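You operate a simulated robot arm through the tools that you are given. There is no shell and no other tool.

You are at the controls of a simulated robot arm. One attempt, no reset.

JOB
Unplug the grey plug and wind its cable back on to the reel.
Fine: switch the power strip off first, stand the plug on the bench, slide the reel's blue slider to FREE to wind and back to LOCK after. Set down upright: grey plug.
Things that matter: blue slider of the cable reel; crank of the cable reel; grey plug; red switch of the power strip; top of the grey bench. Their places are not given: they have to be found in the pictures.

It is judged by the outcome, as a careful person would: the job done as asked, and still so three seconds after it is handed in. It fails if anything else is knocked over, pushed out of place, dropped, spilled or broken.

ROBOT AND FRAMES
A 6-joint arm with a two-finger gripper, fixed in place. Base frame: the origin is at the foot of the arm, x ahead of it, y to its left, z up. Units: mm, rad, N and s.
Its first joint turns from -2.897 to 2.897 rad. Payload 2.45 kg.
The TCP is the grasp point between the finger pads, 20 mm short of the fingertips. In the tool frame z runs along the fingers and y along their closing line. The gripper opens to 140 mm. The gripper's body begins 168 mm behind the TCP.
Orientation is told as [roll, pitch, yaw] about the base's x, y, z axes, in that order, counted from this pose: with the fingers straight down and closing along the base's y, the tool's x points along the base's -x, its y along +y and its z along -z.

CONTROLS
- The arm moves only by the tool move_arm. Its argument "motion" is text: rows parted by semicolons, each of 6 numbers parted by spaces: the shift along the tool's x, y, z in units of 30 mm (1.0 is 30 mm), then the turn, a rotation vector about the tool's x, y, z in units of 6 degrees (1.0 is 6 degrees). In form: dx dy dz rx ry rz; .... A call has 1 to 20 rows; each row shifts and turns the commanded pose from where the row before left it, along the tool's axes as they then stand. "jaw" is the opening, from 0 (shut) to 1 (fully open), set as the call begins (left out, the last holds). A call with a number of a shift or a turn outside -1 to 1 is refused whole. Rows are played at 5 a second. More than 50 mm and 0.15 rad between two rows, or a gripper value outside its range, and nothing of the call is played. Where a pose cannot be reached the arm comes as near as it can. A force on the tool above 60 N (or 10 N above the force at the start of the call, whichever is more), or a blocked arm, ends the call early, and 0.2 s more pass. Each finger travels about 45 mm/s and halts on what it meets, pressing with about 24 N; the grip force reading is that of the motor and also rises with nothing between the fingers. The clock runs only during rows and for 0.2 s after the last one: add rows that do not move to give the fingers time. It gives the time, the measured TCP pose, the force on the tool (base axes), the opening and the grip force at its end, in the units of the frame above (readings bear some noise), with the torque about the TCP (base axes, N m) and any sound that the robot's microphone picked up, and new pictures: "show" is both (left out), scene, wrist or none.
- Cameras (640 x 400 px; columns grow to the right, rows downward): "scene" is fixed at [400.5, 649.8, 1470.6]; the picture's right is [0.61, 0.80, 0.00], its down [-0.50, 0.38, -0.78] and it looks along [-0.62, 0.47, 0.62] (base axes); focal length 214 px, centre (320, 200). "wrist" rides on the gripper at [78, 11, -209] in the tool frame; the picture's right is [-0.14, 0.99, 0.00], its down [-0.92, -0.13, -0.37] and it looks along [-0.36, -0.05, 0.93] (tool axes); focal length 280 px, centre (320, 200).
- locate(camera, pixels): for up to 12 pixels [column, row] of the newest picture of that camera ("zoom" is the newest enlarged one), the place [x, y, z] in the base frame of the surface seen there, good to about 2 mm. It takes no simulated time.
- close_up(camera, box): a new picture of the part [left, top, right, bottom] of that camera's present view, enlarged. It takes no simulated time.
- job_done(): hands the job in; it is judged then, once.

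Open the gripper and draw the arm clear of the work before you hand the job in, unless the task says otherwise.

The tools are called after "Request:" by a JSON object that holds its "method" and its "body". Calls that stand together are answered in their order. move_arm: Moves the arm, as the interface text tells. Its arguments: {"type":"object","properties":{"motion":{"type":"string"},"jaw":{"type":"number"},"show":{"type":"string","enum":["both","scene","wrist","none"]}},"required":["motion"]} The other tools are called the same way: locate (camera, pixels) gives the place of the surface under pixels of a picture; close_up (camera, box) takes an enlarged picture of a part of a camera's view; job_done () hands the job in.

At the start:

```text
time_s: 0.0
eef_pos: [631.3, -123.1, 1223.0]
ee_rot: [-0.001, 0.002, 0.0]
force: [0.9, -1.3, -0.4]
moment: [-0.02, 0.01, -0.01]
grip_width: 140.2
grip_force: 0.0
```

scene: 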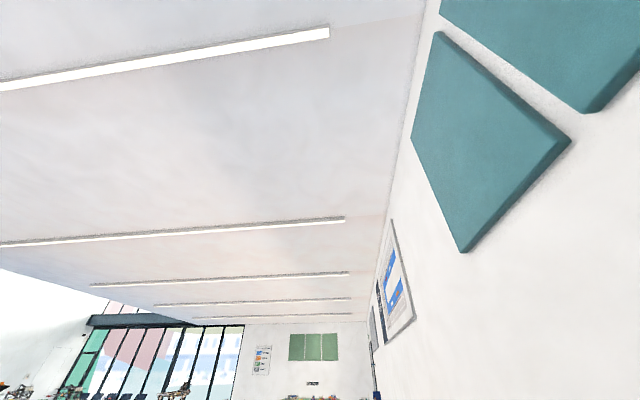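
wrist: 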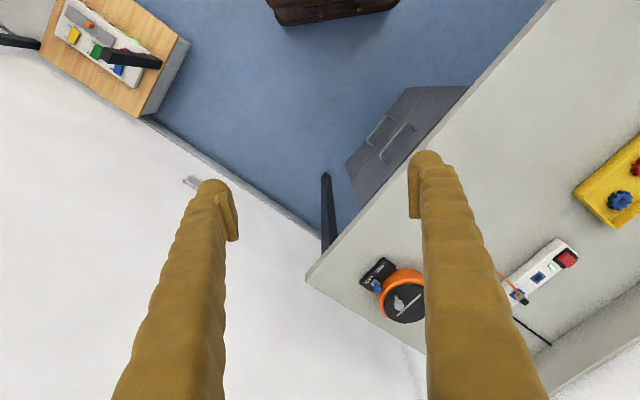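

The scene camera shows only the ceiling; the wrist picture shows the reel near (400,290), the power strip near (540,270) and a bench. I enlarge that part.

Request:
{"method": "close_up", "body": {"camera": "wrist", "box": [340, 220, 600, 382]}}

Request:
{"method": "locate", "body": {"camera": "wrist", "pixels": [[375, 285], [405, 300], [380, 268], [567, 258], [537, 278], [520, 297], [550, 345], [480, 200], [330, 290], [620, 200]]}}

```text
2.46 times, centred on (470, 301) of wrist
```

zoom: 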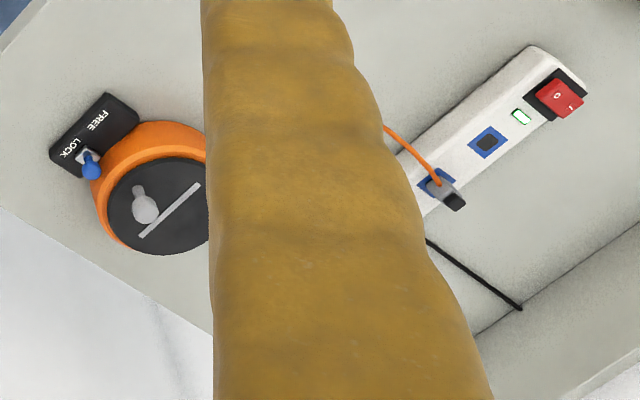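

```text
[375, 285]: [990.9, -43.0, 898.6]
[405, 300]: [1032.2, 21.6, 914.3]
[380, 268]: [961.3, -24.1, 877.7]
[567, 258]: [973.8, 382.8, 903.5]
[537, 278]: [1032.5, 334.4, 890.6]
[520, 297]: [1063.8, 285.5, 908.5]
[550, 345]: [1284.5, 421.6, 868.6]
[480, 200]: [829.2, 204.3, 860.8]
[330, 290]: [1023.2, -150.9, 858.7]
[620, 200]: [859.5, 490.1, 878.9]
```

The reel sits near (1030, 20, 914) and the strip from about (974, 383) to (1064, 285), both far out. I move the arm toward +y to see all of it without the finger in the way.

Request:
{"method": "move_arm", "body": {"motion": "0 1 0 0 0 0;0 1 0 0 0 0;0 1 0 0 0 0;0 1 0 0 0 0;0 1 0 0 0 0;0 1 0 0 0 0;0 1 0 0 0 0;0 1 0 0 0 0;0 1 0 0 0 0;0 1 0 0 0 0", "jaw": 1, "show": "wrist"}}

```text
time_s: 2.2
eef_pos: [628.2, 177.1, 1222.2]
ee_rot: [0.0, 0.001, -0.001]
force: [0.0, 1.3, -0.2]
moment: [0.0, -0.04, 0.04]
grip_width: 139.9
grip_force: 0.1
```

wrist: 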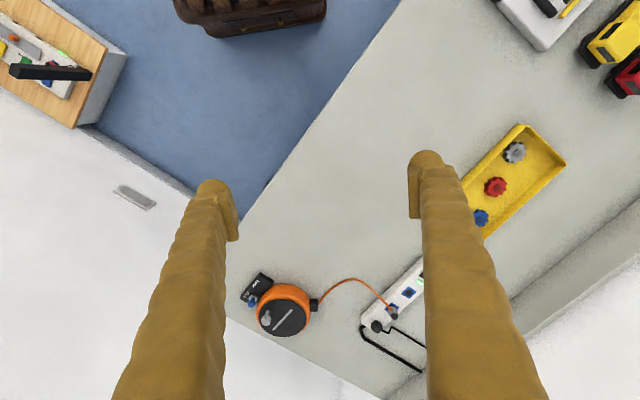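

The reel (285,310), cable and plug (385,320) are now in clear view between the fingers. I enlarge them and locate key points.

Request:
{"method": "close_up", "body": {"camera": "wrist", "box": [220, 250, 444, 390]}}

Request:
{"method": "locate", "body": {"camera": "wrist", "pixels": [[252, 300], [266, 318], [282, 320], [256, 282], [315, 305], [376, 326], [391, 314], [408, 293], [420, 280], [330, 350], [350, 250], [385, 365]]}}

```text
2.86 times, centred on (332, 320) of wrist
```

zoom: 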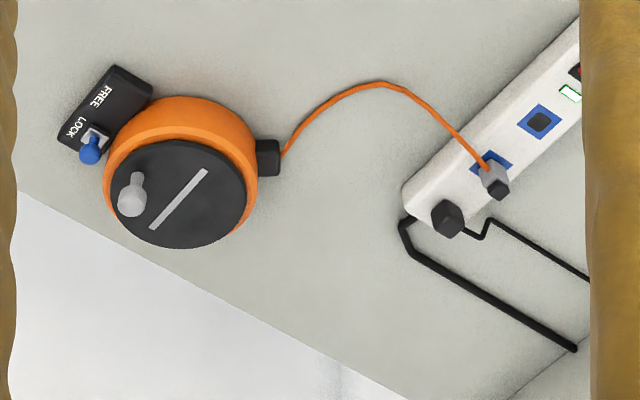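

```text
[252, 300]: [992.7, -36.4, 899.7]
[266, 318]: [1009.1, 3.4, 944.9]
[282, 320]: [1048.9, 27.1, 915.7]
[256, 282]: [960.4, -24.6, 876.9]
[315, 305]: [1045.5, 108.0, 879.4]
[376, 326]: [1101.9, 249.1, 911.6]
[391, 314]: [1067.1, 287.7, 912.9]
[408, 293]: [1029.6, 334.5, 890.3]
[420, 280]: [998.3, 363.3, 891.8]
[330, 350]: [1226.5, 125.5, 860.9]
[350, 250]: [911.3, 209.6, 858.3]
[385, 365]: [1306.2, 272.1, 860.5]
```

The bench top is at z≈860; slider knob near (992,-38,900), crank knob near (1009,3,945), grey plug near (1067,288,913). I move nearer the strip to see the switch and plug well.

Request:
{"method": "move_arm", "body": {"motion": "-0.955 0.683 0.4 0 0 0;-0.955 0.683 0.4 0 0 0;-0.955 0.683 0.4 0 0 0;-0.955 0.683 0.4 0 0 0;-0.955 0.683 0.4 0 0 0;-0.955 0.683 0.4 0 0 0;0 0 0 0 0 0", "show": "wrist"}}

```text
time_s: 3.8
eef_pos: [801.4, 301.4, 1152.1]
ee_rot: [0.001, 0.0, 0.0]
force: [0.9, 0.4, -0.5]
moment: [-0.01, 0.03, -0.03]
grip_width: 140.2
grip_force: 0.0
```

wrist: 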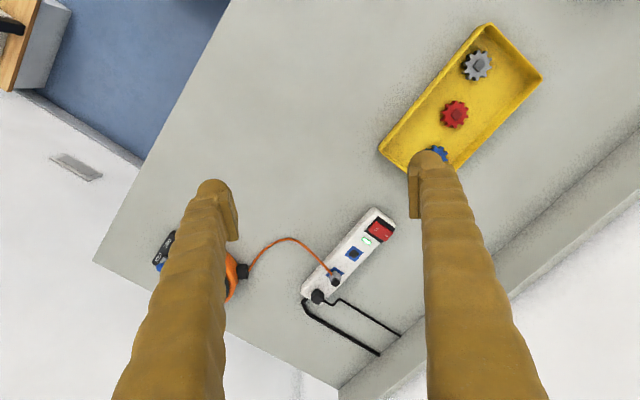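

The whole strip is visible now, from (315,295) to (385,225). I enlarge it.

Request:
{"method": "close_up", "body": {"camera": "wrist", "box": [280, 200, 410, 330]}}

Request:
{"method": "locate", "body": {"camera": "wrist", "pixels": [[380, 230], [373, 234], [386, 227], [354, 254], [338, 270], [335, 281], [318, 296], [305, 288], [375, 210], [395, 222], [540, 270], [360, 385]]}}

```text
3.08 times, centred on (345, 265) of wrist
```

zoom: 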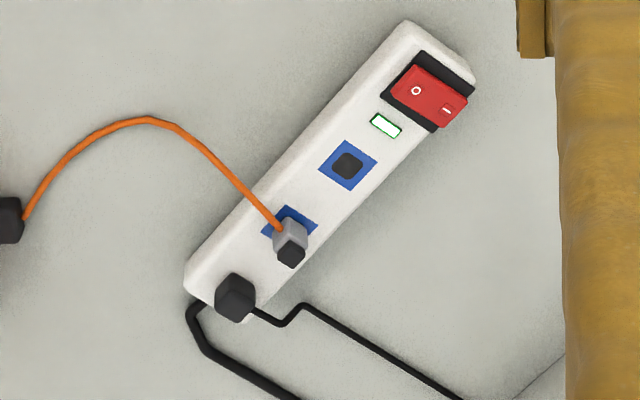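

```text
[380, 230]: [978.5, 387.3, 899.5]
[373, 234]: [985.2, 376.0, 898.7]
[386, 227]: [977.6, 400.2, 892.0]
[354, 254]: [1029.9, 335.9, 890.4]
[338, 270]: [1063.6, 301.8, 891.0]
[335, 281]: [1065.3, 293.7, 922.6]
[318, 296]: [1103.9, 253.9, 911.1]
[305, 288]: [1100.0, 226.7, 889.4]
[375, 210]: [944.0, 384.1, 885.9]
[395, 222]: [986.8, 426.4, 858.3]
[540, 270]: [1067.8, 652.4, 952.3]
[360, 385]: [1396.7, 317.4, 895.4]
```

I locate the rocker's marks and strip features in the enlarged picture.

Request:
{"method": "locate", "body": {"camera": "zoom", "pixels": [[415, 90], [447, 111], [403, 85], [430, 96], [458, 108], [386, 96], [415, 58], [470, 92], [287, 235], [291, 254], [235, 290], [346, 165]]}}

Request:
{"method": "close_up", "body": {"camera": "wrist", "box": [355, 205, 405, 250]}}

```text
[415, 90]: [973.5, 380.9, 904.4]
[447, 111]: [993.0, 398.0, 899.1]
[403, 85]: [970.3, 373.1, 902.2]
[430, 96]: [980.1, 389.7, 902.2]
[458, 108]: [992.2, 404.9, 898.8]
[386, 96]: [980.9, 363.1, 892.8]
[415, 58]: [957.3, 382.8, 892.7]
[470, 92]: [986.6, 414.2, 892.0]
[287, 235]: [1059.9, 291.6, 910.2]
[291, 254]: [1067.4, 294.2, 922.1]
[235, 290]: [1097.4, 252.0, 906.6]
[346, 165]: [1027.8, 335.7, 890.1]
```

```text
8.89 times, centred on (380, 228) of wrist
```

zoom: 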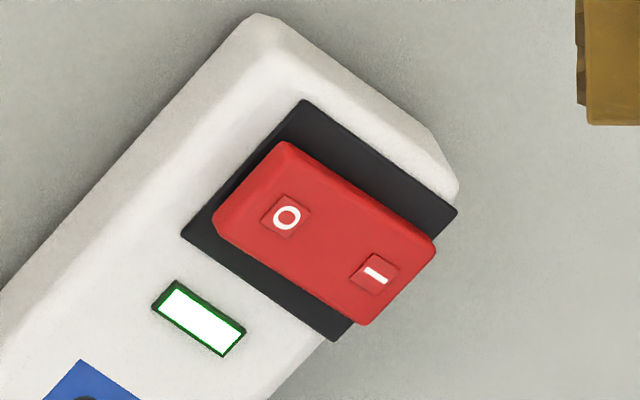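

The rocker shows O raised at (973,381,904) and I pressed at (993,398,899), lamp lit, so O has to be pressed. I turn the tool 42° in yaw and tilt it 24° outward to gain reach and line up with the strip.

Request:
{"method": "move_arm", "body": {"motion": "0 0 0 0 0 -1;0 0 0 0 0 -1;0 0 0 0 0 -1;0 0 0 0 0 -1;0 0 0 0 0 -1;0 0 0 0 0 -1;0 0 0 0 0 -1;0 0 0 0 -1 0;0 0 0 0 -1 0;0 0 0 0 -1 0;0 0 0 0 -1 0;0 0 0 0 0 0", "jaw": 0, "show": "wrist"}}

```text
time_s: 6.4
eef_pos: [802.5, 301.4, 1151.1]
ee_rot: [0.0, -0.42, 0.733]
force: [0.2, 0.1, 0.4]
moment: [-0.01, 0.03, 0.01]
grip_width: 0.2
grip_force: 24.0
```

wrist: 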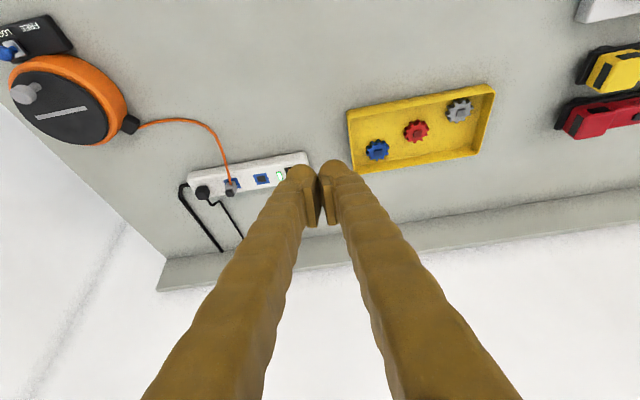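

Orientation is as wanted (yaw 42°, tilt 24°). I take enlarged looks at the plug/strip and at the reel from this angle.

Request:
{"method": "close_up", "body": {"camera": "wrist", "box": [170, 130, 330, 230]}}

Request:
{"method": "close_up", "body": {"camera": "wrist", "box": [0, 0, 240, 150]}}

```text
4.00 times, centred on (250, 180) of wrist
```

zoom: 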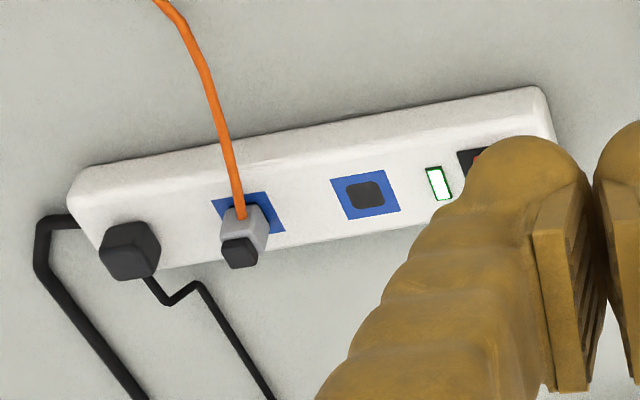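

```text
2.67 times, centred on (120, 75) of wrist
```

zoom: 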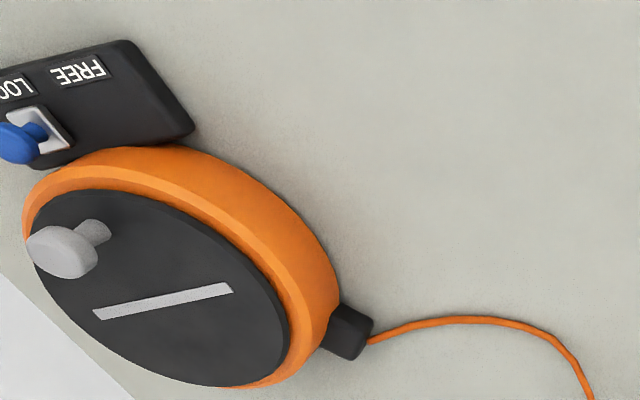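

The grey plug is a ~20 mm block with a black cap, cable entering its near side; the crank is a knob on the reel's flat top. Next I bring the closed fingers over the O side of the red switch, about 40 mm above it.

Request:
{"method": "move_arm", "body": {"motion": "-0.317 -0.183 0.801 0 0 0;-0.317 -0.183 0.801 0 0 0;-0.317 -0.183 0.801 0 0 0;-0.317 -0.183 0.801 0 0 0;-0.317 -0.183 0.801 0 0 0;-0.317 -0.183 0.801 0 0 0;-0.317 -0.183 0.801 0 0 0;-0.317 -0.183 0.801 0 0 0;-0.317 -0.183 0.801 0 0 0;-0.317 -0.183 0.801 0 0 0;0 0 0 0 0 0", "show": "wrist"}}

```text
time_s: 8.8
eef_pos: [976.1, 385.5, 968.3]
ee_rot: [0.0, -0.42, 0.732]
force: [-0.1, 0.5, 0.4]
moment: [-0.03, -0.03, 0.0]
grip_width: 0.0
grip_force: 23.8
```

wrist: 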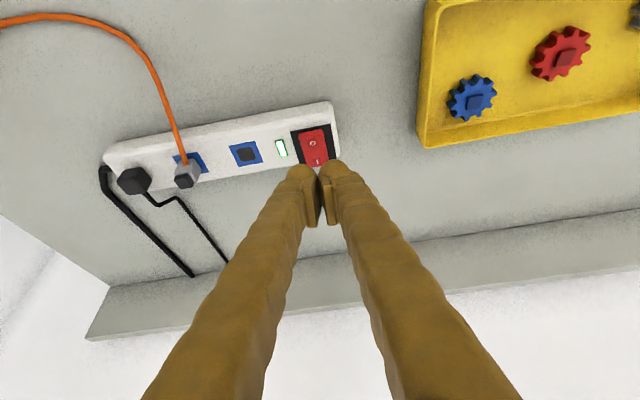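

The arm reaches it fine. I refine the switch and plug positions from this nearer view before pressing.

Request:
{"method": "close_up", "body": {"camera": "wrist", "box": [270, 100, 370, 180]}}

Request:
{"method": "locate", "body": {"camera": "wrist", "pixels": [[312, 144], [317, 162], [310, 131], [300, 133], [327, 127], [186, 180], [181, 168], [194, 170], [190, 183], [133, 180], [176, 157], [204, 156]]}}

```text
5.00 times, centred on (320, 140) of wrist
```

zoom: 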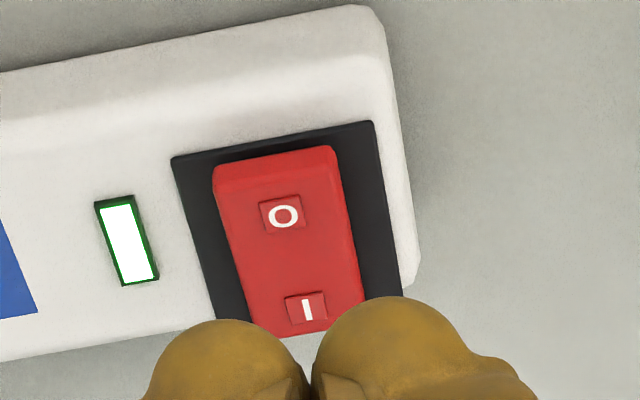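

```text
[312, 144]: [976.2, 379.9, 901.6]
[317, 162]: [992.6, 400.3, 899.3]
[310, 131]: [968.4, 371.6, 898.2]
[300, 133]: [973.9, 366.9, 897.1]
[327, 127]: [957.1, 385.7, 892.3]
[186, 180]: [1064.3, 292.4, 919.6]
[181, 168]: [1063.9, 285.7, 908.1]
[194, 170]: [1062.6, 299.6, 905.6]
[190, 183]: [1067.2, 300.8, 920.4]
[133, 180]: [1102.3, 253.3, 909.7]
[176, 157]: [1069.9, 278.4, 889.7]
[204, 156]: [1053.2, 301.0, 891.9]
```

O mark at (976,380,902), I mark at (993,400,899). I lower the near edge of the closed fingertips onto the O side, then press in small steps.

Request:
{"method": "move_arm", "body": {"motion": "0.218 -0.059 0.505 0 0 0;0.218 -0.059 0.505 0 0 0;0.0407 0 0.0913 0 0 0;0.0407 0 0.0913 0 0 0;0.0407 0 0.0913 0 0 0;0.0407 0 0.0913 0 0 0", "show": "wrist"}}

```text
time_s: 10.2
eef_pos: [980.1, 379.7, 925.6]
ee_rot: [0.0, -0.419, 0.735]
force: [-0.4, 0.0, -0.8]
moment: [0.0, 0.0, -0.02]
grip_width: 0.0
grip_force: 24.4
```

wrist: 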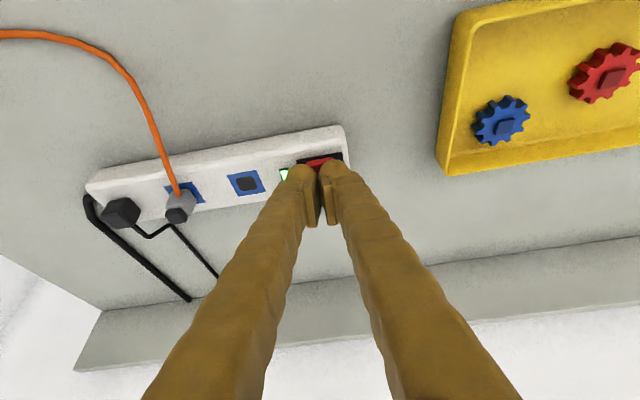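

TCP is at z 925.6 with almost no force, so contact has not come yet; I press on in small steps.

Request:
{"method": "move_arm", "body": {"motion": "0.0407 0 0.0913 0 0 0;0.0407 0 0.0913 0 0 0;0.0407 0 0.0913 0 0 0;0 0 0 0 0 0", "show": "wrist"}}

```text
time_s: 11.2
eef_pos: [980.9, 379.5, 921.6]
ee_rot: [-0.001, -0.424, 0.732]
force: [-6.9, -4.4, 13.6]
moment: [-0.08, 0.29, -0.05]
grip_width: 5.9
grip_force: 29.4
stopped in row 4: the force on the tool passed its limit at 62 N (the readings are from after the stop); the commanded pose is now the measured one
```

wrist: 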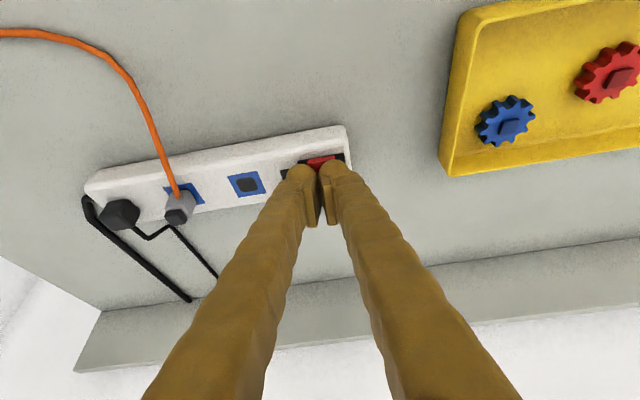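

Force rose to 62 N, so the rocker should have tipped. I lift straight up 30 mm and look at it.

Request:
{"method": "move_arm", "body": {"motion": "-0.203 0 -0.457 0 0 0;-0.203 0 -0.457 0 0 0;-0.203 0 -0.457 0 0 0;0 0 0 0 0 0", "show": "wrist"}}

Request:
{"method": "close_up", "body": {"camera": "wrist", "box": [270, 100, 370, 180]}}

```text
time_s: 12.2
eef_pos: [980.9, 379.8, 964.6]
ee_rot: [-0.003, -0.423, 0.733]
force: [0.9, 0.6, 1.1]
moment: [0.02, -0.04, -0.02]
grip_width: 0.0
grip_force: 29.9
```

wrist: 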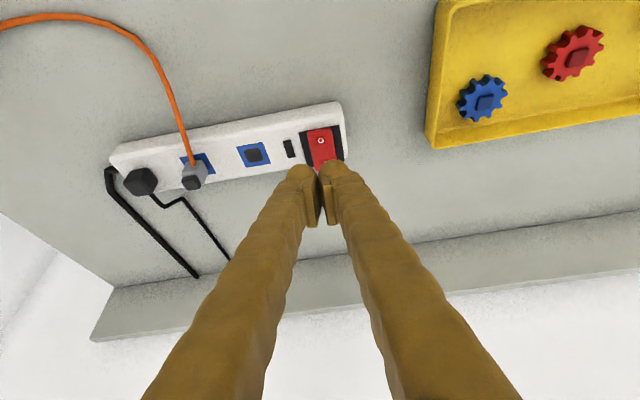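

```text
5.00 times, centred on (320, 140) of wrist
```

zoom: 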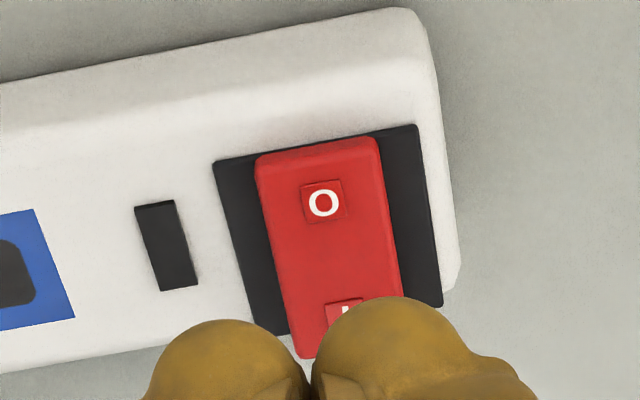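

The lamp is dark now: the strip is off. Next I measure the plug closely.

Request:
{"method": "close_up", "body": {"camera": "wrist", "box": [110, 120, 230, 220]}}

```text
4.00 times, centred on (170, 170) of wrist
```

zoom: 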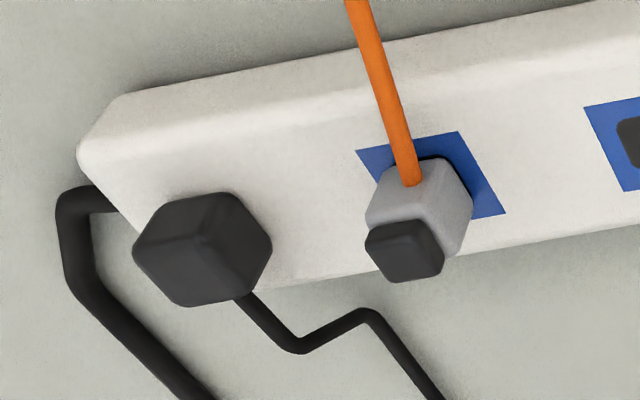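

Request:
{"method": "locate", "body": {"camera": "zoom", "pixels": [[405, 255], [385, 228], [425, 222], [440, 250], [385, 205], [440, 180], [372, 215], [462, 235], [470, 205], [410, 180], [200, 235], [268, 250]]}}

```text
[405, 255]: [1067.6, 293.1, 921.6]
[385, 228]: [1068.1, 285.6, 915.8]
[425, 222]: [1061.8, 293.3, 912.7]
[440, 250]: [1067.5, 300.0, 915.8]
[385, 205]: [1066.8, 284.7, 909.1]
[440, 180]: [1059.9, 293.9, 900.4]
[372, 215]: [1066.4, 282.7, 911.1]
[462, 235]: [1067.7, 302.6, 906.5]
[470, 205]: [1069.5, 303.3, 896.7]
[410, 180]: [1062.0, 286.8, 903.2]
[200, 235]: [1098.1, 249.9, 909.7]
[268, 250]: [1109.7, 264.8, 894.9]
```

The grey plug body is about 17 mm square, centred near (1068,294), z 890–912, with a narrower cap to 922; the black plug next to it is about 53 mm away. I move along the strip to hover over the plug with the jaw opened to ~32 mm.

Request:
{"method": "move_arm", "body": {"motion": "-0.027 -0.815 0.012 0 0 0;-0.027 -0.815 0.012 0 0 0;-0.027 -0.815 0.012 0 0 0;-0.027 -0.815 0.012 0 0 0;-0.027 -0.815 0.012 0 0 0;0 0 0 0 0 0", "jaw": 0.23, "show": "wrist"}}

Request:
{"method": "close_up", "body": {"camera": "wrist", "box": [240, 100, 400, 200]}}

```text
time_s: 13.6
eef_pos: [1063.8, 293.4, 963.2]
ee_rot: [-0.002, -0.422, 0.733]
force: [0.4, 0.2, 0.7]
moment: [-0.01, 0.01, -0.07]
grip_width: 32.5
grip_force: 0.0
```

wrist: 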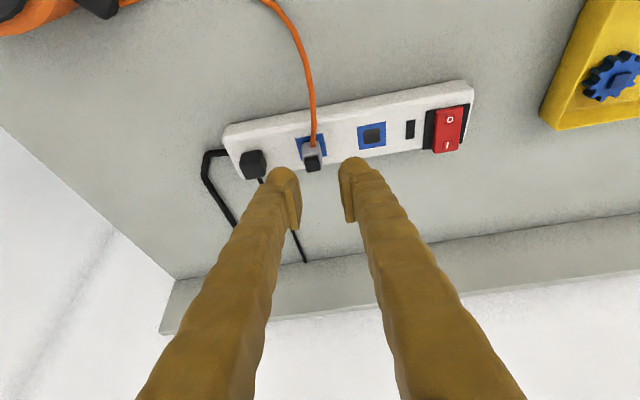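

```text
4.00 times, centred on (320, 150) of wrist
```

zoom: 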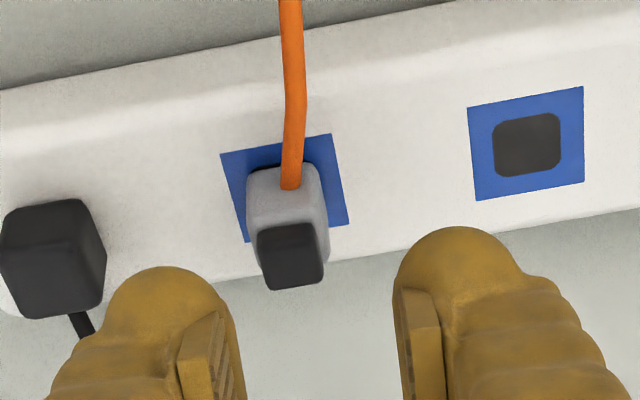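

The plug sits between the open fingers. I refine its faces in this view before descending.

Request:
{"method": "locate", "body": {"camera": "zoom", "pixels": [[262, 240], [318, 225], [290, 240], [293, 280], [255, 190], [310, 185], [326, 240], [104, 260], [60, 215], [20, 290], [248, 152], [340, 225]]}}

```text
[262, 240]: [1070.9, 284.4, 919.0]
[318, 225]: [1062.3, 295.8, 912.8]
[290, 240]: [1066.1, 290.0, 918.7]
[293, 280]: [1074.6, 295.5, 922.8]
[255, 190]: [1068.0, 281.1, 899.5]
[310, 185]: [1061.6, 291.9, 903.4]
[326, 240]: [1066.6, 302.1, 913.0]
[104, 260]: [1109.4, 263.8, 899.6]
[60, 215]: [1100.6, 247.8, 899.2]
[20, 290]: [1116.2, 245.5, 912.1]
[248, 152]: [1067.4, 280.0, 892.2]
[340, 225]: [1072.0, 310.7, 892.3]
```

The plug centre is about (1070.5,292.7), 5 mm to the −y side of the tool's axis; the black plug's edge is 47 mm off, well clear. I shift and descend around the plug body, stopping just above the strip.

Request:
{"method": "move_arm", "body": {"motion": "0 -0.167 0 0 0 0;0.174 0 0.442 0 0 0;0.174 0 0.442 0 0 0;0.14 0 0.36 0 0 0;0 0 0 0 0 0", "show": "wrist"}}

Request:
{"method": "close_up", "body": {"camera": "wrist", "box": [240, 100, 400, 200]}}

```text
time_s: 14.8
eef_pos: [1070.1, 290.9, 924.6]
ee_rot: [-0.002, -0.423, 0.733]
force: [0.3, 0.1, 0.1]
moment: [0.02, 0.0, -0.02]
grip_width: 32.3
grip_force: 0.1
```

wrist: 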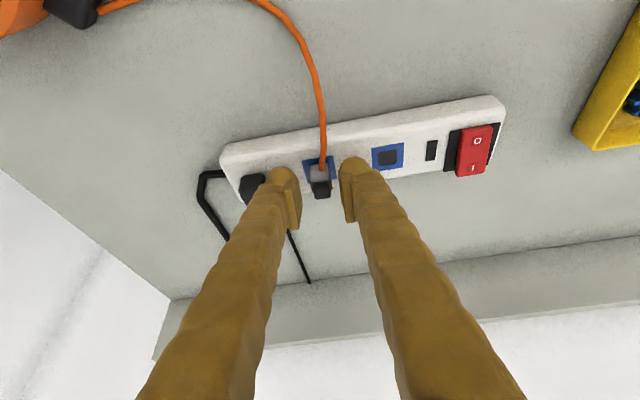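

```text
4.00 times, centred on (320, 150) of wrist
```

zoom: 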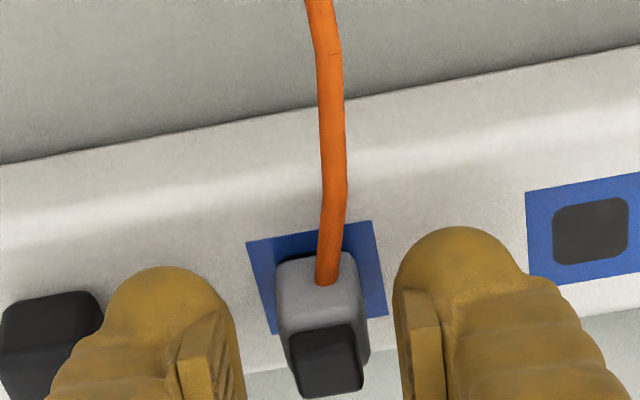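

The plug is centred between the fingers. I lower a last 4 mm and then close.

Request:
{"method": "move_arm", "body": {"motion": "0.0542 0 0.122 0 0 0;0 0 0 0 0 0", "show": "none"}}

Request:
{"method": "move_arm", "body": {"motion": "0 0 0 0 0 0;0 0 0 0 0 0;0 0 0 0 0 0", "jaw": 0, "show": "wrist"}}

```text
time_s: 15.4
eef_pos: [1071.1, 291.0, 920.4]
ee_rot: [-0.002, -0.422, 0.733]
force: [0.1, 0.1, 0.8]
moment: [-0.02, 0.01, -0.01]
grip_width: 32.1
grip_force: 0.1
```

```text
time_s: 16.2
eef_pos: [1071.4, 290.3, 920.4]
ee_rot: [0.0, -0.421, 0.732]
force: [0.2, 0.4, -0.5]
moment: [0.0, 0.01, -0.02]
grip_width: 16.8
grip_force: 23.2
```

wrist: 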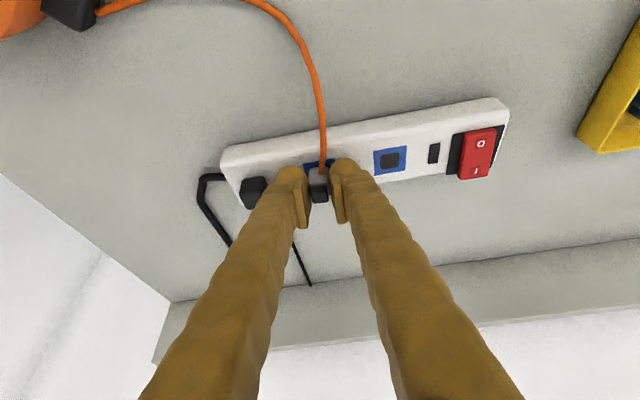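

The gripper holds the plug at 16.8 mm. I pull it straight up slowly.

Request:
{"method": "move_arm", "body": {"motion": "-0.0678 0 -0.152 0 0 0;-0.0678 0 -0.152 0 0 0;-0.0678 0 -0.152 0 0 0;-0.0678 0 -0.152 0 0 0;-0.0678 0 -0.152 0 0 0;-0.0678 0 -0.152 0 0 0;-0.0678 0 -0.152 0 0 0;-0.0678 0 -0.152 0 0 0;0 0 0 0 0 0", "show": "wrist"}}

Request:
{"method": "close_up", "body": {"camera": "wrist", "box": [240, 100, 400, 200]}}

```text
time_s: 18.2
eef_pos: [1068.2, 289.8, 960.5]
ee_rot: [-0.004, -0.422, 0.731]
force: [0.6, 0.7, -0.5]
moment: [-0.01, 0.01, 0.01]
grip_width: 16.7
grip_force: 24.3
```

wrist: 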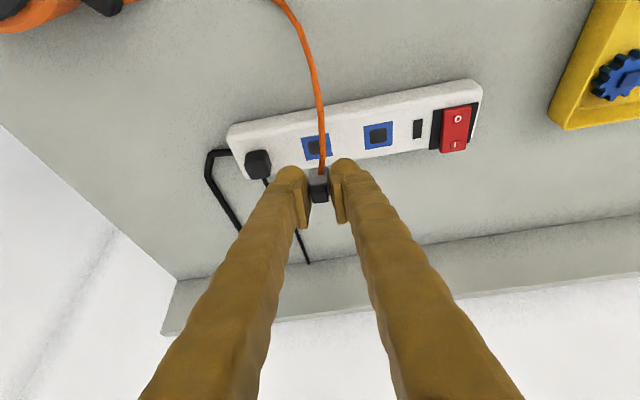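

```text
4.00 times, centred on (320, 150) of wrist
```

zoom: 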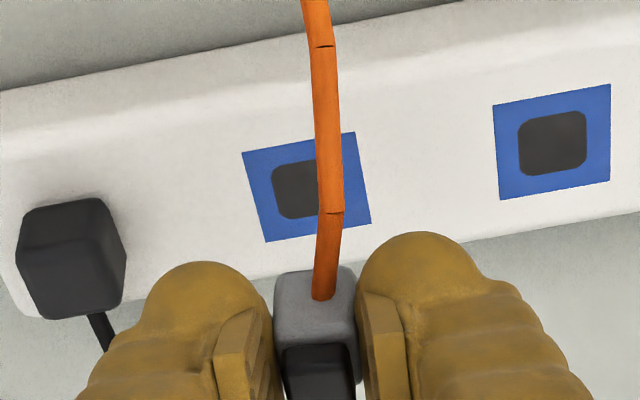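

The plug is out and held firmly, with the socket now empty at (313,145). I carry it toward the reel's cable outlet, staying high, to look at the spot before lowering.

Request:
{"method": "move_arm", "body": {"motion": "0.357 -0.377 -0.16 0 0 0;0.357 -0.377 -0.16 0 0 0;0.357 -0.377 -0.16 0 0 0;0.357 -0.377 -0.16 0 0 0;0.357 -0.377 -0.16 0 0 0;0.357 -0.377 -0.16 0 0 0;0.357 -0.377 -0.16 0 0 0;0 0 0 0 0 0", "show": "wrist"}}

Request:
{"method": "close_up", "body": {"camera": "wrist", "box": [200, 60, 440, 210]}}

```text
time_s: 20.0
eef_pos: [1060.9, 177.7, 962.2]
ee_rot: [-0.002, -0.422, 0.732]
force: [-0.1, 0.0, -0.9]
moment: [0.01, 0.0, 0.01]
grip_width: 17.0
grip_force: 23.9
```

wrist: 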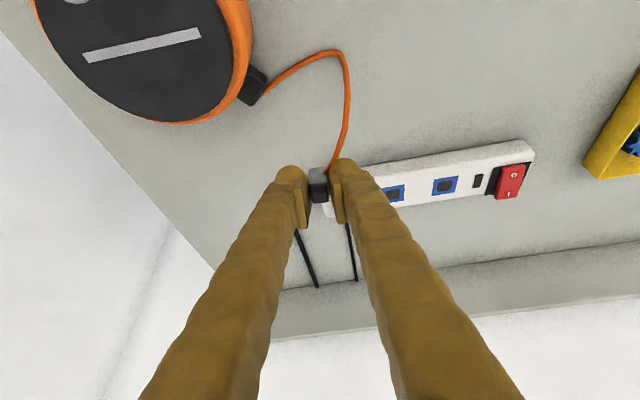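

```text
2.67 times, centred on (320, 135) of wrist
```

zoom: 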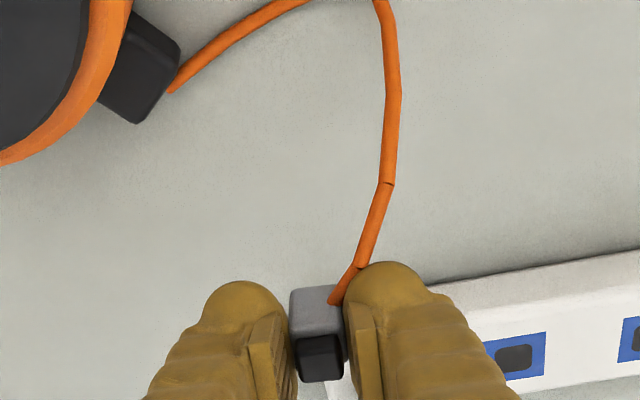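

The plug hangs just beyond the outlet (zoom 150,75). I locate the outlet, the cable and the free bench under the plug.

Request:
{"method": "locate", "body": {"camera": "zoom", "pixels": [[172, 88], [140, 115], [150, 45], [390, 100], [385, 185], [345, 290], [310, 310], [320, 350], [250, 250], [430, 220], [470, 285], [120, 120]]}}

Request:
{"method": "locate", "body": {"camera": "wrist", "pixels": [[140, 47], [90, 57], [195, 34], [60, 60], [180, 120], [240, 60], [258, 88], [70, 3], [245, 230], [325, 205]]}}

```text
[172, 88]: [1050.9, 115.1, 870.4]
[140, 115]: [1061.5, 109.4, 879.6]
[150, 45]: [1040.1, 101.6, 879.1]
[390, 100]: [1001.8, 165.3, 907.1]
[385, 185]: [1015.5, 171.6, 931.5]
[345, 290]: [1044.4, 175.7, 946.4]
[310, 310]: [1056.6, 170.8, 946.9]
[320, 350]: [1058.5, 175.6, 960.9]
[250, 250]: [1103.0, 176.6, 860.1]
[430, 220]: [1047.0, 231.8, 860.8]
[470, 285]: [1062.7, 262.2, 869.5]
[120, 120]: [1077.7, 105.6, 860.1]
```

```text
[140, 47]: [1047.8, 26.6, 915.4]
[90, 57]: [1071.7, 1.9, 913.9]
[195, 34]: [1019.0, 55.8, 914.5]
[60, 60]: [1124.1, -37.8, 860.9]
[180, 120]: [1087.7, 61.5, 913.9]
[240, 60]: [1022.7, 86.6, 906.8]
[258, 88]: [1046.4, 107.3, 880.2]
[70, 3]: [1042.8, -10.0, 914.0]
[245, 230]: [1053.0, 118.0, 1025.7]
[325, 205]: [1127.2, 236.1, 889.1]
```

The outlet ends at about (1050,115,870), the bench there is at 860 and free under the plug at (1060,178). I lower the plug 50 mm, then check.

Request:
{"method": "move_arm", "body": {"motion": "0.169 0 0.381 0 0 0;0.169 0 0.381 0 0 0;0.169 0 0.381 0 0 0;0.169 0 0.381 0 0 0;0 0 0 0 0 0", "show": "wrist"}}

Request:
{"method": "close_up", "body": {"camera": "wrist", "box": [200, 60, 440, 210]}}

```text
time_s: 21.2
eef_pos: [1061.7, 177.0, 911.0]
ee_rot: [-0.002, -0.422, 0.731]
force: [0.3, 0.3, 0.3]
moment: [0.03, -0.03, 0.03]
grip_width: 16.6
grip_force: 23.9
```

wrist: 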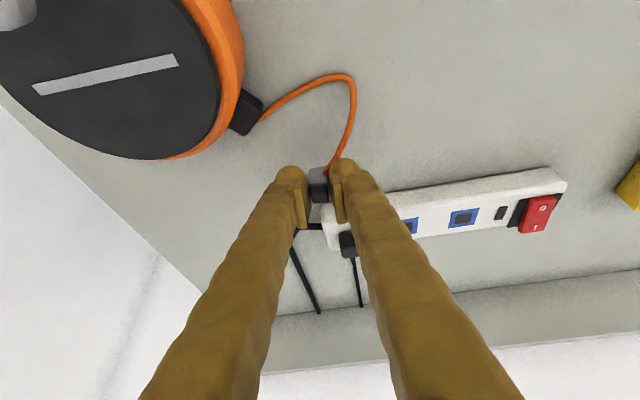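

```text
2.67 times, centred on (320, 135) of wrist
```

zoom: 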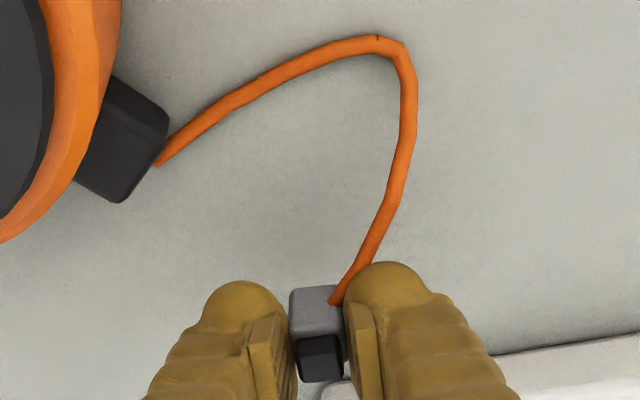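

No contact yet; I go on in 2.5 mm steps.

Request:
{"method": "move_arm", "body": {"motion": "0.034 0 0.076 0 0 0;0.034 0 0.076 0 0 0;0.034 0 0.076 0 0 0;0.034 0 0.076 0 0 0", "show": "none"}}

Request:
{"method": "move_arm", "body": {"motion": "0.027 0 0.061 0 0 0;0.027 0 0.061 0 0 0;0.027 0 0.061 0 0 0", "show": "none"}}

```text
time_s: 22.2
eef_pos: [1062.1, 174.8, 901.7]
ee_rot: [-0.002, -0.423, 0.733]
force: [0.1, -0.4, -0.2]
moment: [0.05, 0.02, 0.02]
grip_width: 16.6
grip_force: 24.2
```

```text
time_s: 23.0
eef_pos: [1063.0, 175.8, 894.3]
ee_rot: [0.001, -0.421, 0.732]
force: [0.2, 0.0, -0.2]
moment: [-0.02, 0.03, -0.03]
grip_width: 16.6
grip_force: 24.4
```

Still free at z 894; contact is expected near 888. I go on in 1.5 mm steps.

Request:
{"method": "move_arm", "body": {"motion": "0.0203 0 0.0457 0 0 0;0.0203 0 0.0457 0 0 0;0 0 0 0 0 0", "show": "none"}}

Request:
{"method": "move_arm", "body": {"motion": "0.0136 0 0.0305 0 0 0;0.0136 0 0.0305 0 0 0;0 0 0 0 0 0", "show": "wrist"}}

Request:
{"method": "close_up", "body": {"camera": "wrist", "box": [240, 110, 400, 210]}}

```text
time_s: 23.8
eef_pos: [1062.0, 175.7, 891.9]
ee_rot: [-0.002, -0.421, 0.732]
force: [0.2, -0.4, -0.2]
moment: [0.02, 0.02, -0.02]
grip_width: 16.6
grip_force: 23.8
```

```text
time_s: 24.6
eef_pos: [1061.3, 176.3, 890.8]
ee_rot: [-0.001, -0.423, 0.734]
force: [0.3, 0.4, -0.2]
moment: [0.01, 0.0, 0.03]
grip_width: 16.4
grip_force: 24.4
```

wrist: 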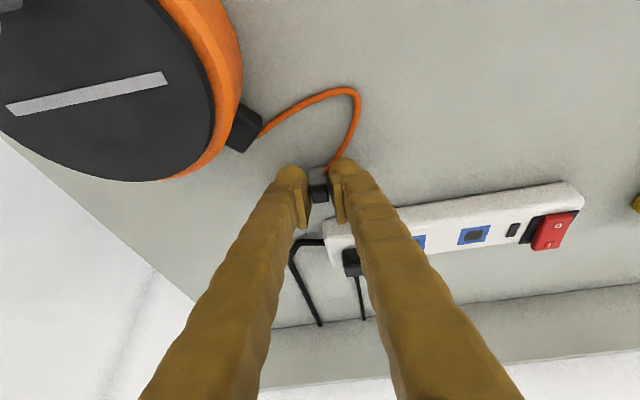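

```text
4.00 times, centred on (320, 160) of wrist
```

zoom: 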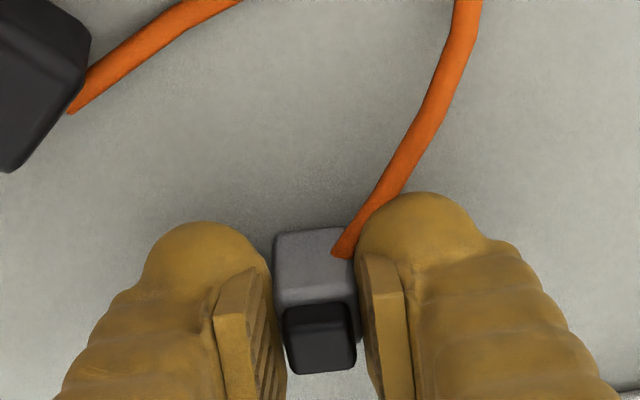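

No force yet at z≈890; I lower in 1 mm steps and watch the force.

Request:
{"method": "move_arm", "body": {"motion": "0.0136 0 0.0305 0 0 0;0 0 0 0 0 0", "show": "none"}}

Request:
{"method": "move_arm", "body": {"motion": "0.0136 0 0.0305 0 0 0;0 0 0 0 0 0", "show": "none"}}

```text
time_s: 25.2
eef_pos: [1062.1, 177.3, 890.8]
ee_rot: [-0.002, -0.423, 0.733]
force: [-0.3, -0.4, 5.1]
moment: [-0.07, -0.05, -0.01]
grip_width: 16.8
grip_force: 24.3
```

```text
time_s: 25.8
eef_pos: [1062.6, 176.9, 889.5]
ee_rot: [-0.001, -0.422, 0.733]
force: [2.6, 2.0, 12.0]
moment: [-0.01, -0.2, 0.04]
grip_width: 16.5
grip_force: 23.7
```

The plug stands on the bench now (12 N upward, finger tips still ~4 mm clear). I open slightly to let go.

Request:
{"method": "move_arm", "body": {"motion": "0 0 0 0 0 0;0 0 0 0 0 0", "jaw": 0.18, "show": "wrist"}}

Request:
{"method": "close_up", "body": {"camera": "wrist", "box": [240, 110, 400, 210]}}

```text
time_s: 26.4
eef_pos: [1061.1, 175.4, 889.7]
ee_rot: [-0.002, -0.423, 0.733]
force: [0.5, 0.2, -0.2]
moment: [-0.03, 0.0, -0.01]
grip_width: 24.9
grip_force: 0.0
```

wrist: 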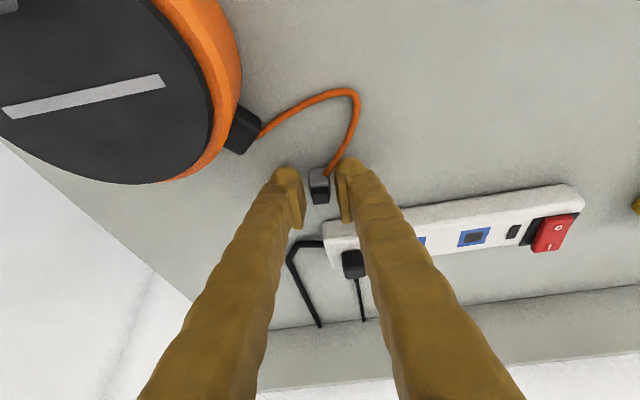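

```text
4.00 times, centred on (320, 160) of wrist
```

zoom: 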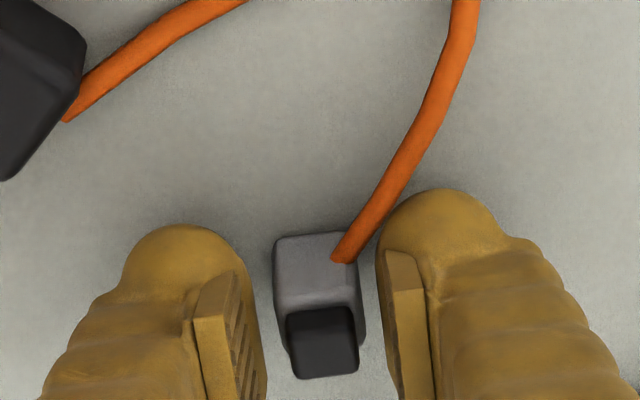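

The plug is released and stands upright. I rise straight up 90 mm and look again.

Request:
{"method": "move_arm", "body": {"motion": "-0.102 0 -0.228 0 0 0;-0.203 0 -0.457 0 0 0;-0.305 0 -0.685 0 0 0;-0.305 0 -0.685 0 0 0;-0.305 0 -0.685 0 0 0;0 0 0 0 0 0", "show": "wrist"}}

```text
time_s: 27.8
eef_pos: [1064.0, 174.4, 979.6]
ee_rot: [-0.002, -0.423, 0.733]
force: [0.8, -0.4, -0.1]
moment: [-0.03, 0.01, -0.02]
grip_width: 25.2
grip_force: 0.0
```

wrist: 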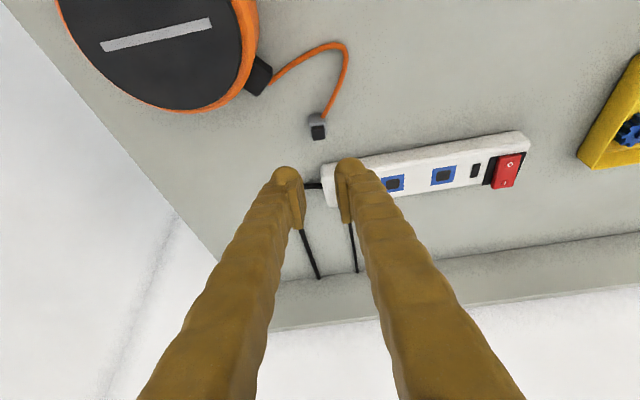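

The plug stands alone at (318,128) with the cable loose. I turn the tool back to yaw 0 (keeping the tilt) and move over to view the reel's slider.

Request:
{"method": "move_arm", "body": {"motion": "0 0 -0.5 0 0 0;0 0 0 0.4067 0 0.9135;0 0 0 0.4067 0 0.9135;0 0 0 0.4067 0 0.9135;0 0 0 0.4067 0 0.9135;0 0 0 0.4067 0 0.9135;0 0 0 0.4067 0 0.9135;0 0 0 0.4067 0 0.9135;0.349 -0.808 -0.384 0 0 0;0.349 -0.808 -0.384 0 0 0;0.349 -0.808 -0.384 0 0 0;0.349 -0.808 -0.384 0 0 0;0.349 -0.808 -0.384 0 0 0;0.349 -0.808 -0.384 0 0 0;0.349 -0.808 -0.384 0 0 0;0.349 -0.808 -0.384 0 0 0;0 0 0 0 0 0", "jaw": 0.25, "show": "wrist"}}

Request:
{"method": "close_up", "body": {"camera": "wrist", "box": [220, 60, 460, 210]}}

```text
time_s: 31.4
eef_pos: [944.5, -21.9, 1042.6]
ee_rot: [0.001, -0.422, 0.0]
force: [0.4, 0.0, -0.4]
moment: [-0.01, 0.0, -0.02]
grip_width: 34.9
grip_force: 0.1
```

wrist: 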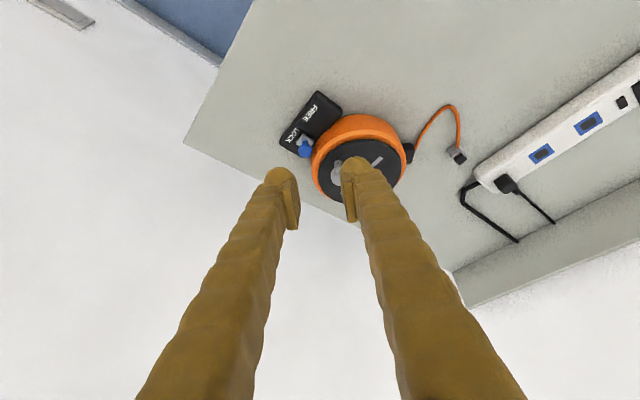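

```text
2.67 times, centred on (340, 135) of wrist
```

zoom: 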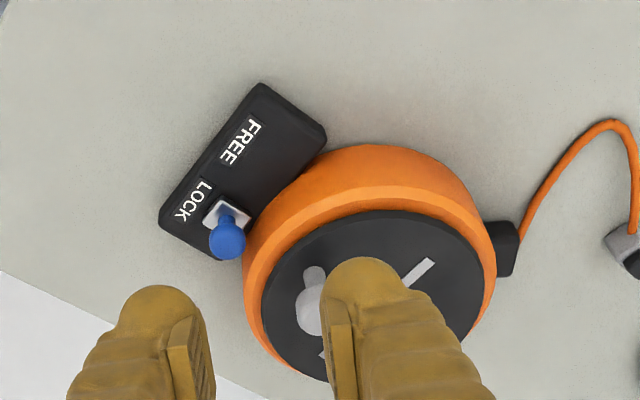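

The plug remains standing at (457,155). I enlarge the slider and the crank knob.

Request:
{"method": "close_up", "body": {"camera": "wrist", "box": [270, 85, 370, 148]}}

```text
6.35 times, centred on (320, 116) of wrist
```

zoom: 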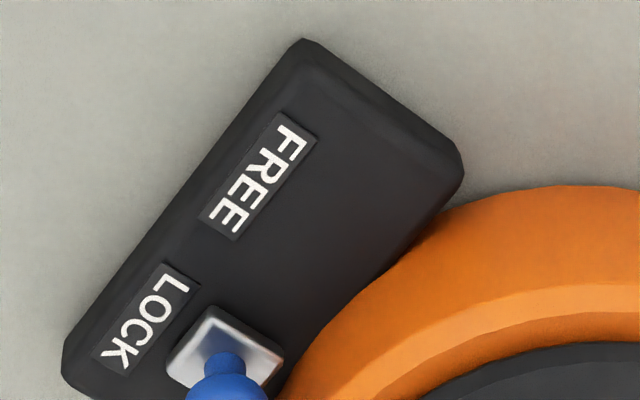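

I locate the labels, the slider plate and the box corners.

Request:
{"method": "locate", "body": {"camera": "zoom", "pixels": [[145, 318], [258, 178], [225, 345], [270, 360], [210, 330], [228, 365], [303, 42], [460, 165], [65, 365], [230, 390], [350, 200], [300, 280]]}}

Request:
{"method": "close_up", "body": {"camera": "wrist", "box": [260, 120, 380, 195]}}

```text
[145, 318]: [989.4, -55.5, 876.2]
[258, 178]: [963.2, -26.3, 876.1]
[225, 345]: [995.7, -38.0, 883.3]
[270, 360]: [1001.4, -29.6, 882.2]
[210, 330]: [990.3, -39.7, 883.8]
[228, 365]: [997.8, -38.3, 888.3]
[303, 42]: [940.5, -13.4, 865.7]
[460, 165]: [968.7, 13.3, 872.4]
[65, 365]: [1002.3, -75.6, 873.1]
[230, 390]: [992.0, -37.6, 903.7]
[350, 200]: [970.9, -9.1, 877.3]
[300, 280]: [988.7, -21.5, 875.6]
```

```text
5.33 times, centred on (320, 158) of wrist
```

zoom: 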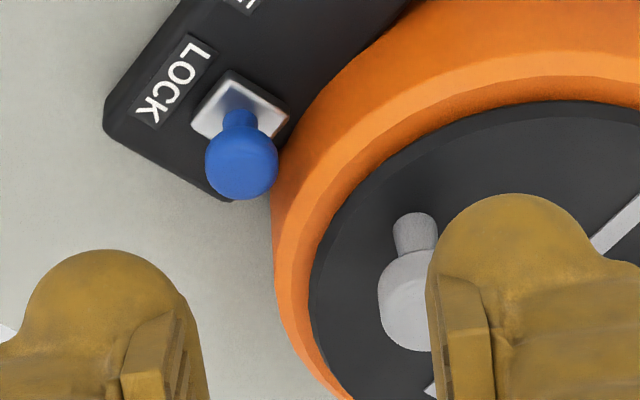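

Slide direction from LOCK (989,−55) to FREE (963,−26) is about (−0.67, 0.74). I measure the blue knob's ball and the crank knob in this zoom.

Request:
{"method": "locate", "body": {"camera": "zoom", "pixels": [[242, 140], [242, 162], [242, 185], [212, 162], [272, 162], [238, 112], [405, 300], [385, 300], [408, 260], [405, 340], [415, 225], [285, 200]]}}

```text
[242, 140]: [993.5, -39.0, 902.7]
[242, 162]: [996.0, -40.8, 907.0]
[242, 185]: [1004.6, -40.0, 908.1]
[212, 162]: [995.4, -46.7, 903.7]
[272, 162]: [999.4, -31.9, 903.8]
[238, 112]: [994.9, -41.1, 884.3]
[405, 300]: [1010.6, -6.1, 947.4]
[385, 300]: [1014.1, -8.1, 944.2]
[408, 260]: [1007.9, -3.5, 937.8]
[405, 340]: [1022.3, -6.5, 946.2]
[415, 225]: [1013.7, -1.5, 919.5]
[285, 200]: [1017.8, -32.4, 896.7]
```

Blue ball knob centre is about (999,−40,900), the crank knob about (1016,−4) with top at 948. I turn to yaw 42° with 36° tilt so the fingers close along the slide direction and clear the reel, and hover over the slider knob.

Request:
{"method": "move_arm", "body": {"motion": "0 0 0 -0.4067 0 -0.9135;0 0 0 -0.4067 0 -0.9135;0 0 0 -0.4067 0 -0.9135;0 0 0 -0.4067 0 -0.9135;0 0 0 -0.4067 0 -0.9135;0 0 0 -0.4067 0 -0.9135;0 0 0 -0.4067 0 -0.9135;0 0 0 0 -1 0;0 0 0 0 -1 0;0.248 -0.416 0.62 0 0 0;0.248 -0.416 0.62 0 0 0;0.248 -0.416 0.62 0 0 0;0.248 -0.416 0.62 0 0 0;0 0 0 0 0 0", "jaw": 0.215, "show": "wrist"}}

Request:
{"method": "close_up", "body": {"camera": "wrist", "box": [220, 60, 460, 210]}}

```text
time_s: 34.4
eef_pos: [990.2, -46.6, 962.3]
ee_rot: [-0.002, -0.631, 0.734]
force: [0.3, -0.1, 0.0]
moment: [-0.02, 0.0, 0.03]
grip_width: 30.1
grip_force: 0.0
```

wrist: 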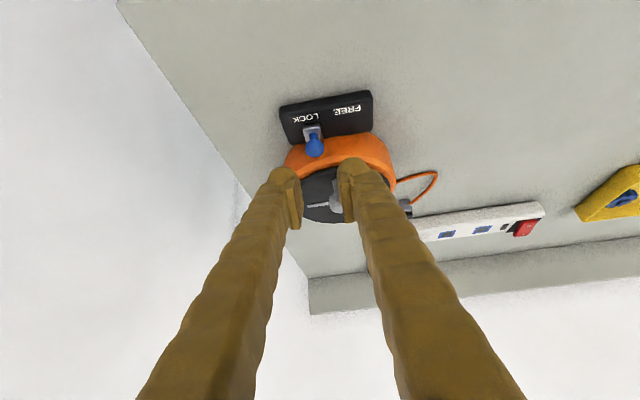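

```text
2.67 times, centred on (340, 135) of wrist
```

zoom: 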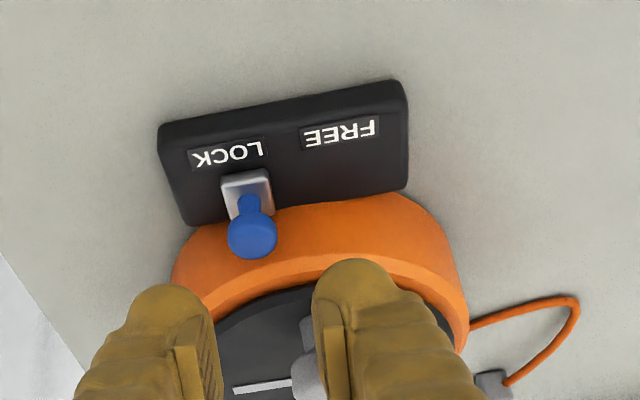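

The slider is clearly visible, knob at zoom (252,237). I refine its position and orientation.

Request:
{"method": "locate", "body": {"camera": "zoom", "pixels": [[252, 215], [252, 237], [252, 255], [232, 237], [273, 237], [249, 205], [228, 155], [340, 133], [175, 130], [400, 88], [190, 218], [246, 185]]}}

```text
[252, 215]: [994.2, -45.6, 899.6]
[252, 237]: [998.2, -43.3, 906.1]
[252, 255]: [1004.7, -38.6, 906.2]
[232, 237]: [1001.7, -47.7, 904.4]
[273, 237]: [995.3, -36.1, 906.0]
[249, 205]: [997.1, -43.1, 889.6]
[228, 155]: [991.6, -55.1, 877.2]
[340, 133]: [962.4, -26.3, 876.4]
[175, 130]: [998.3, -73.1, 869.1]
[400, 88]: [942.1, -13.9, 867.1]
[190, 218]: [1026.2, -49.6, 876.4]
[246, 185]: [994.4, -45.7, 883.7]
```

Ball centre about (1000,−40.5,900). I descend around it, staying clear of the plate (884) and the reel rim.

Request:
{"method": "move_arm", "body": {"motion": "0.211 -0.0155 0.326 0 0 0;0.211 -0.0155 0.326 0 0 0;0.211 -0.0155 0.326 0 0 0;0.211 -0.0155 0.326 0 0 0;0 0 0 0 0 0", "show": "wrist"}}

Request:
{"method": "close_up", "body": {"camera": "wrist", "box": [240, 110, 400, 210]}}

```text
time_s: 35.6
eef_pos: [992.6, -45.1, 916.6]
ee_rot: [-0.003, -0.633, 0.732]
force: [0.2, -0.3, 0.3]
moment: [0.02, 0.01, 0.02]
grip_width: 30.2
grip_force: 0.0
```

wrist: 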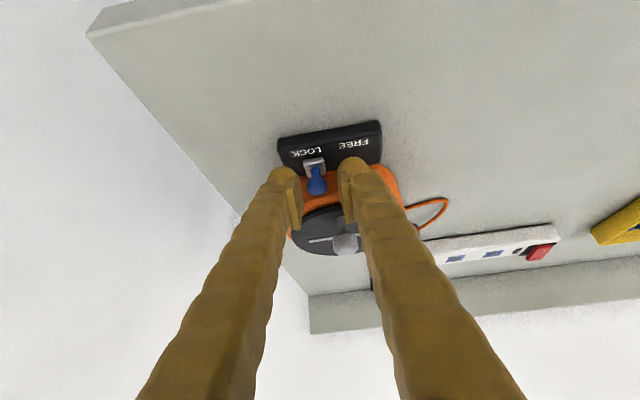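

```text
4.00 times, centred on (320, 160) of wrist
```

zoom: 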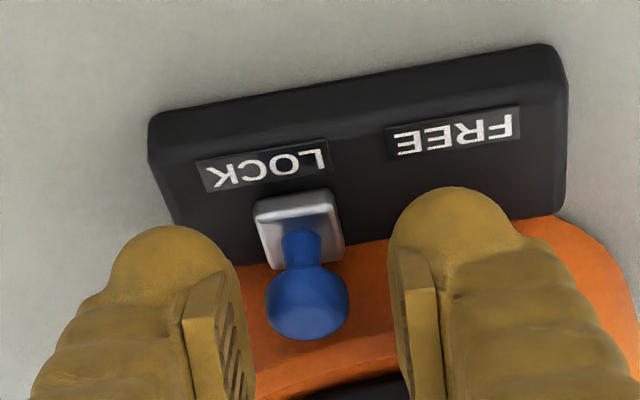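

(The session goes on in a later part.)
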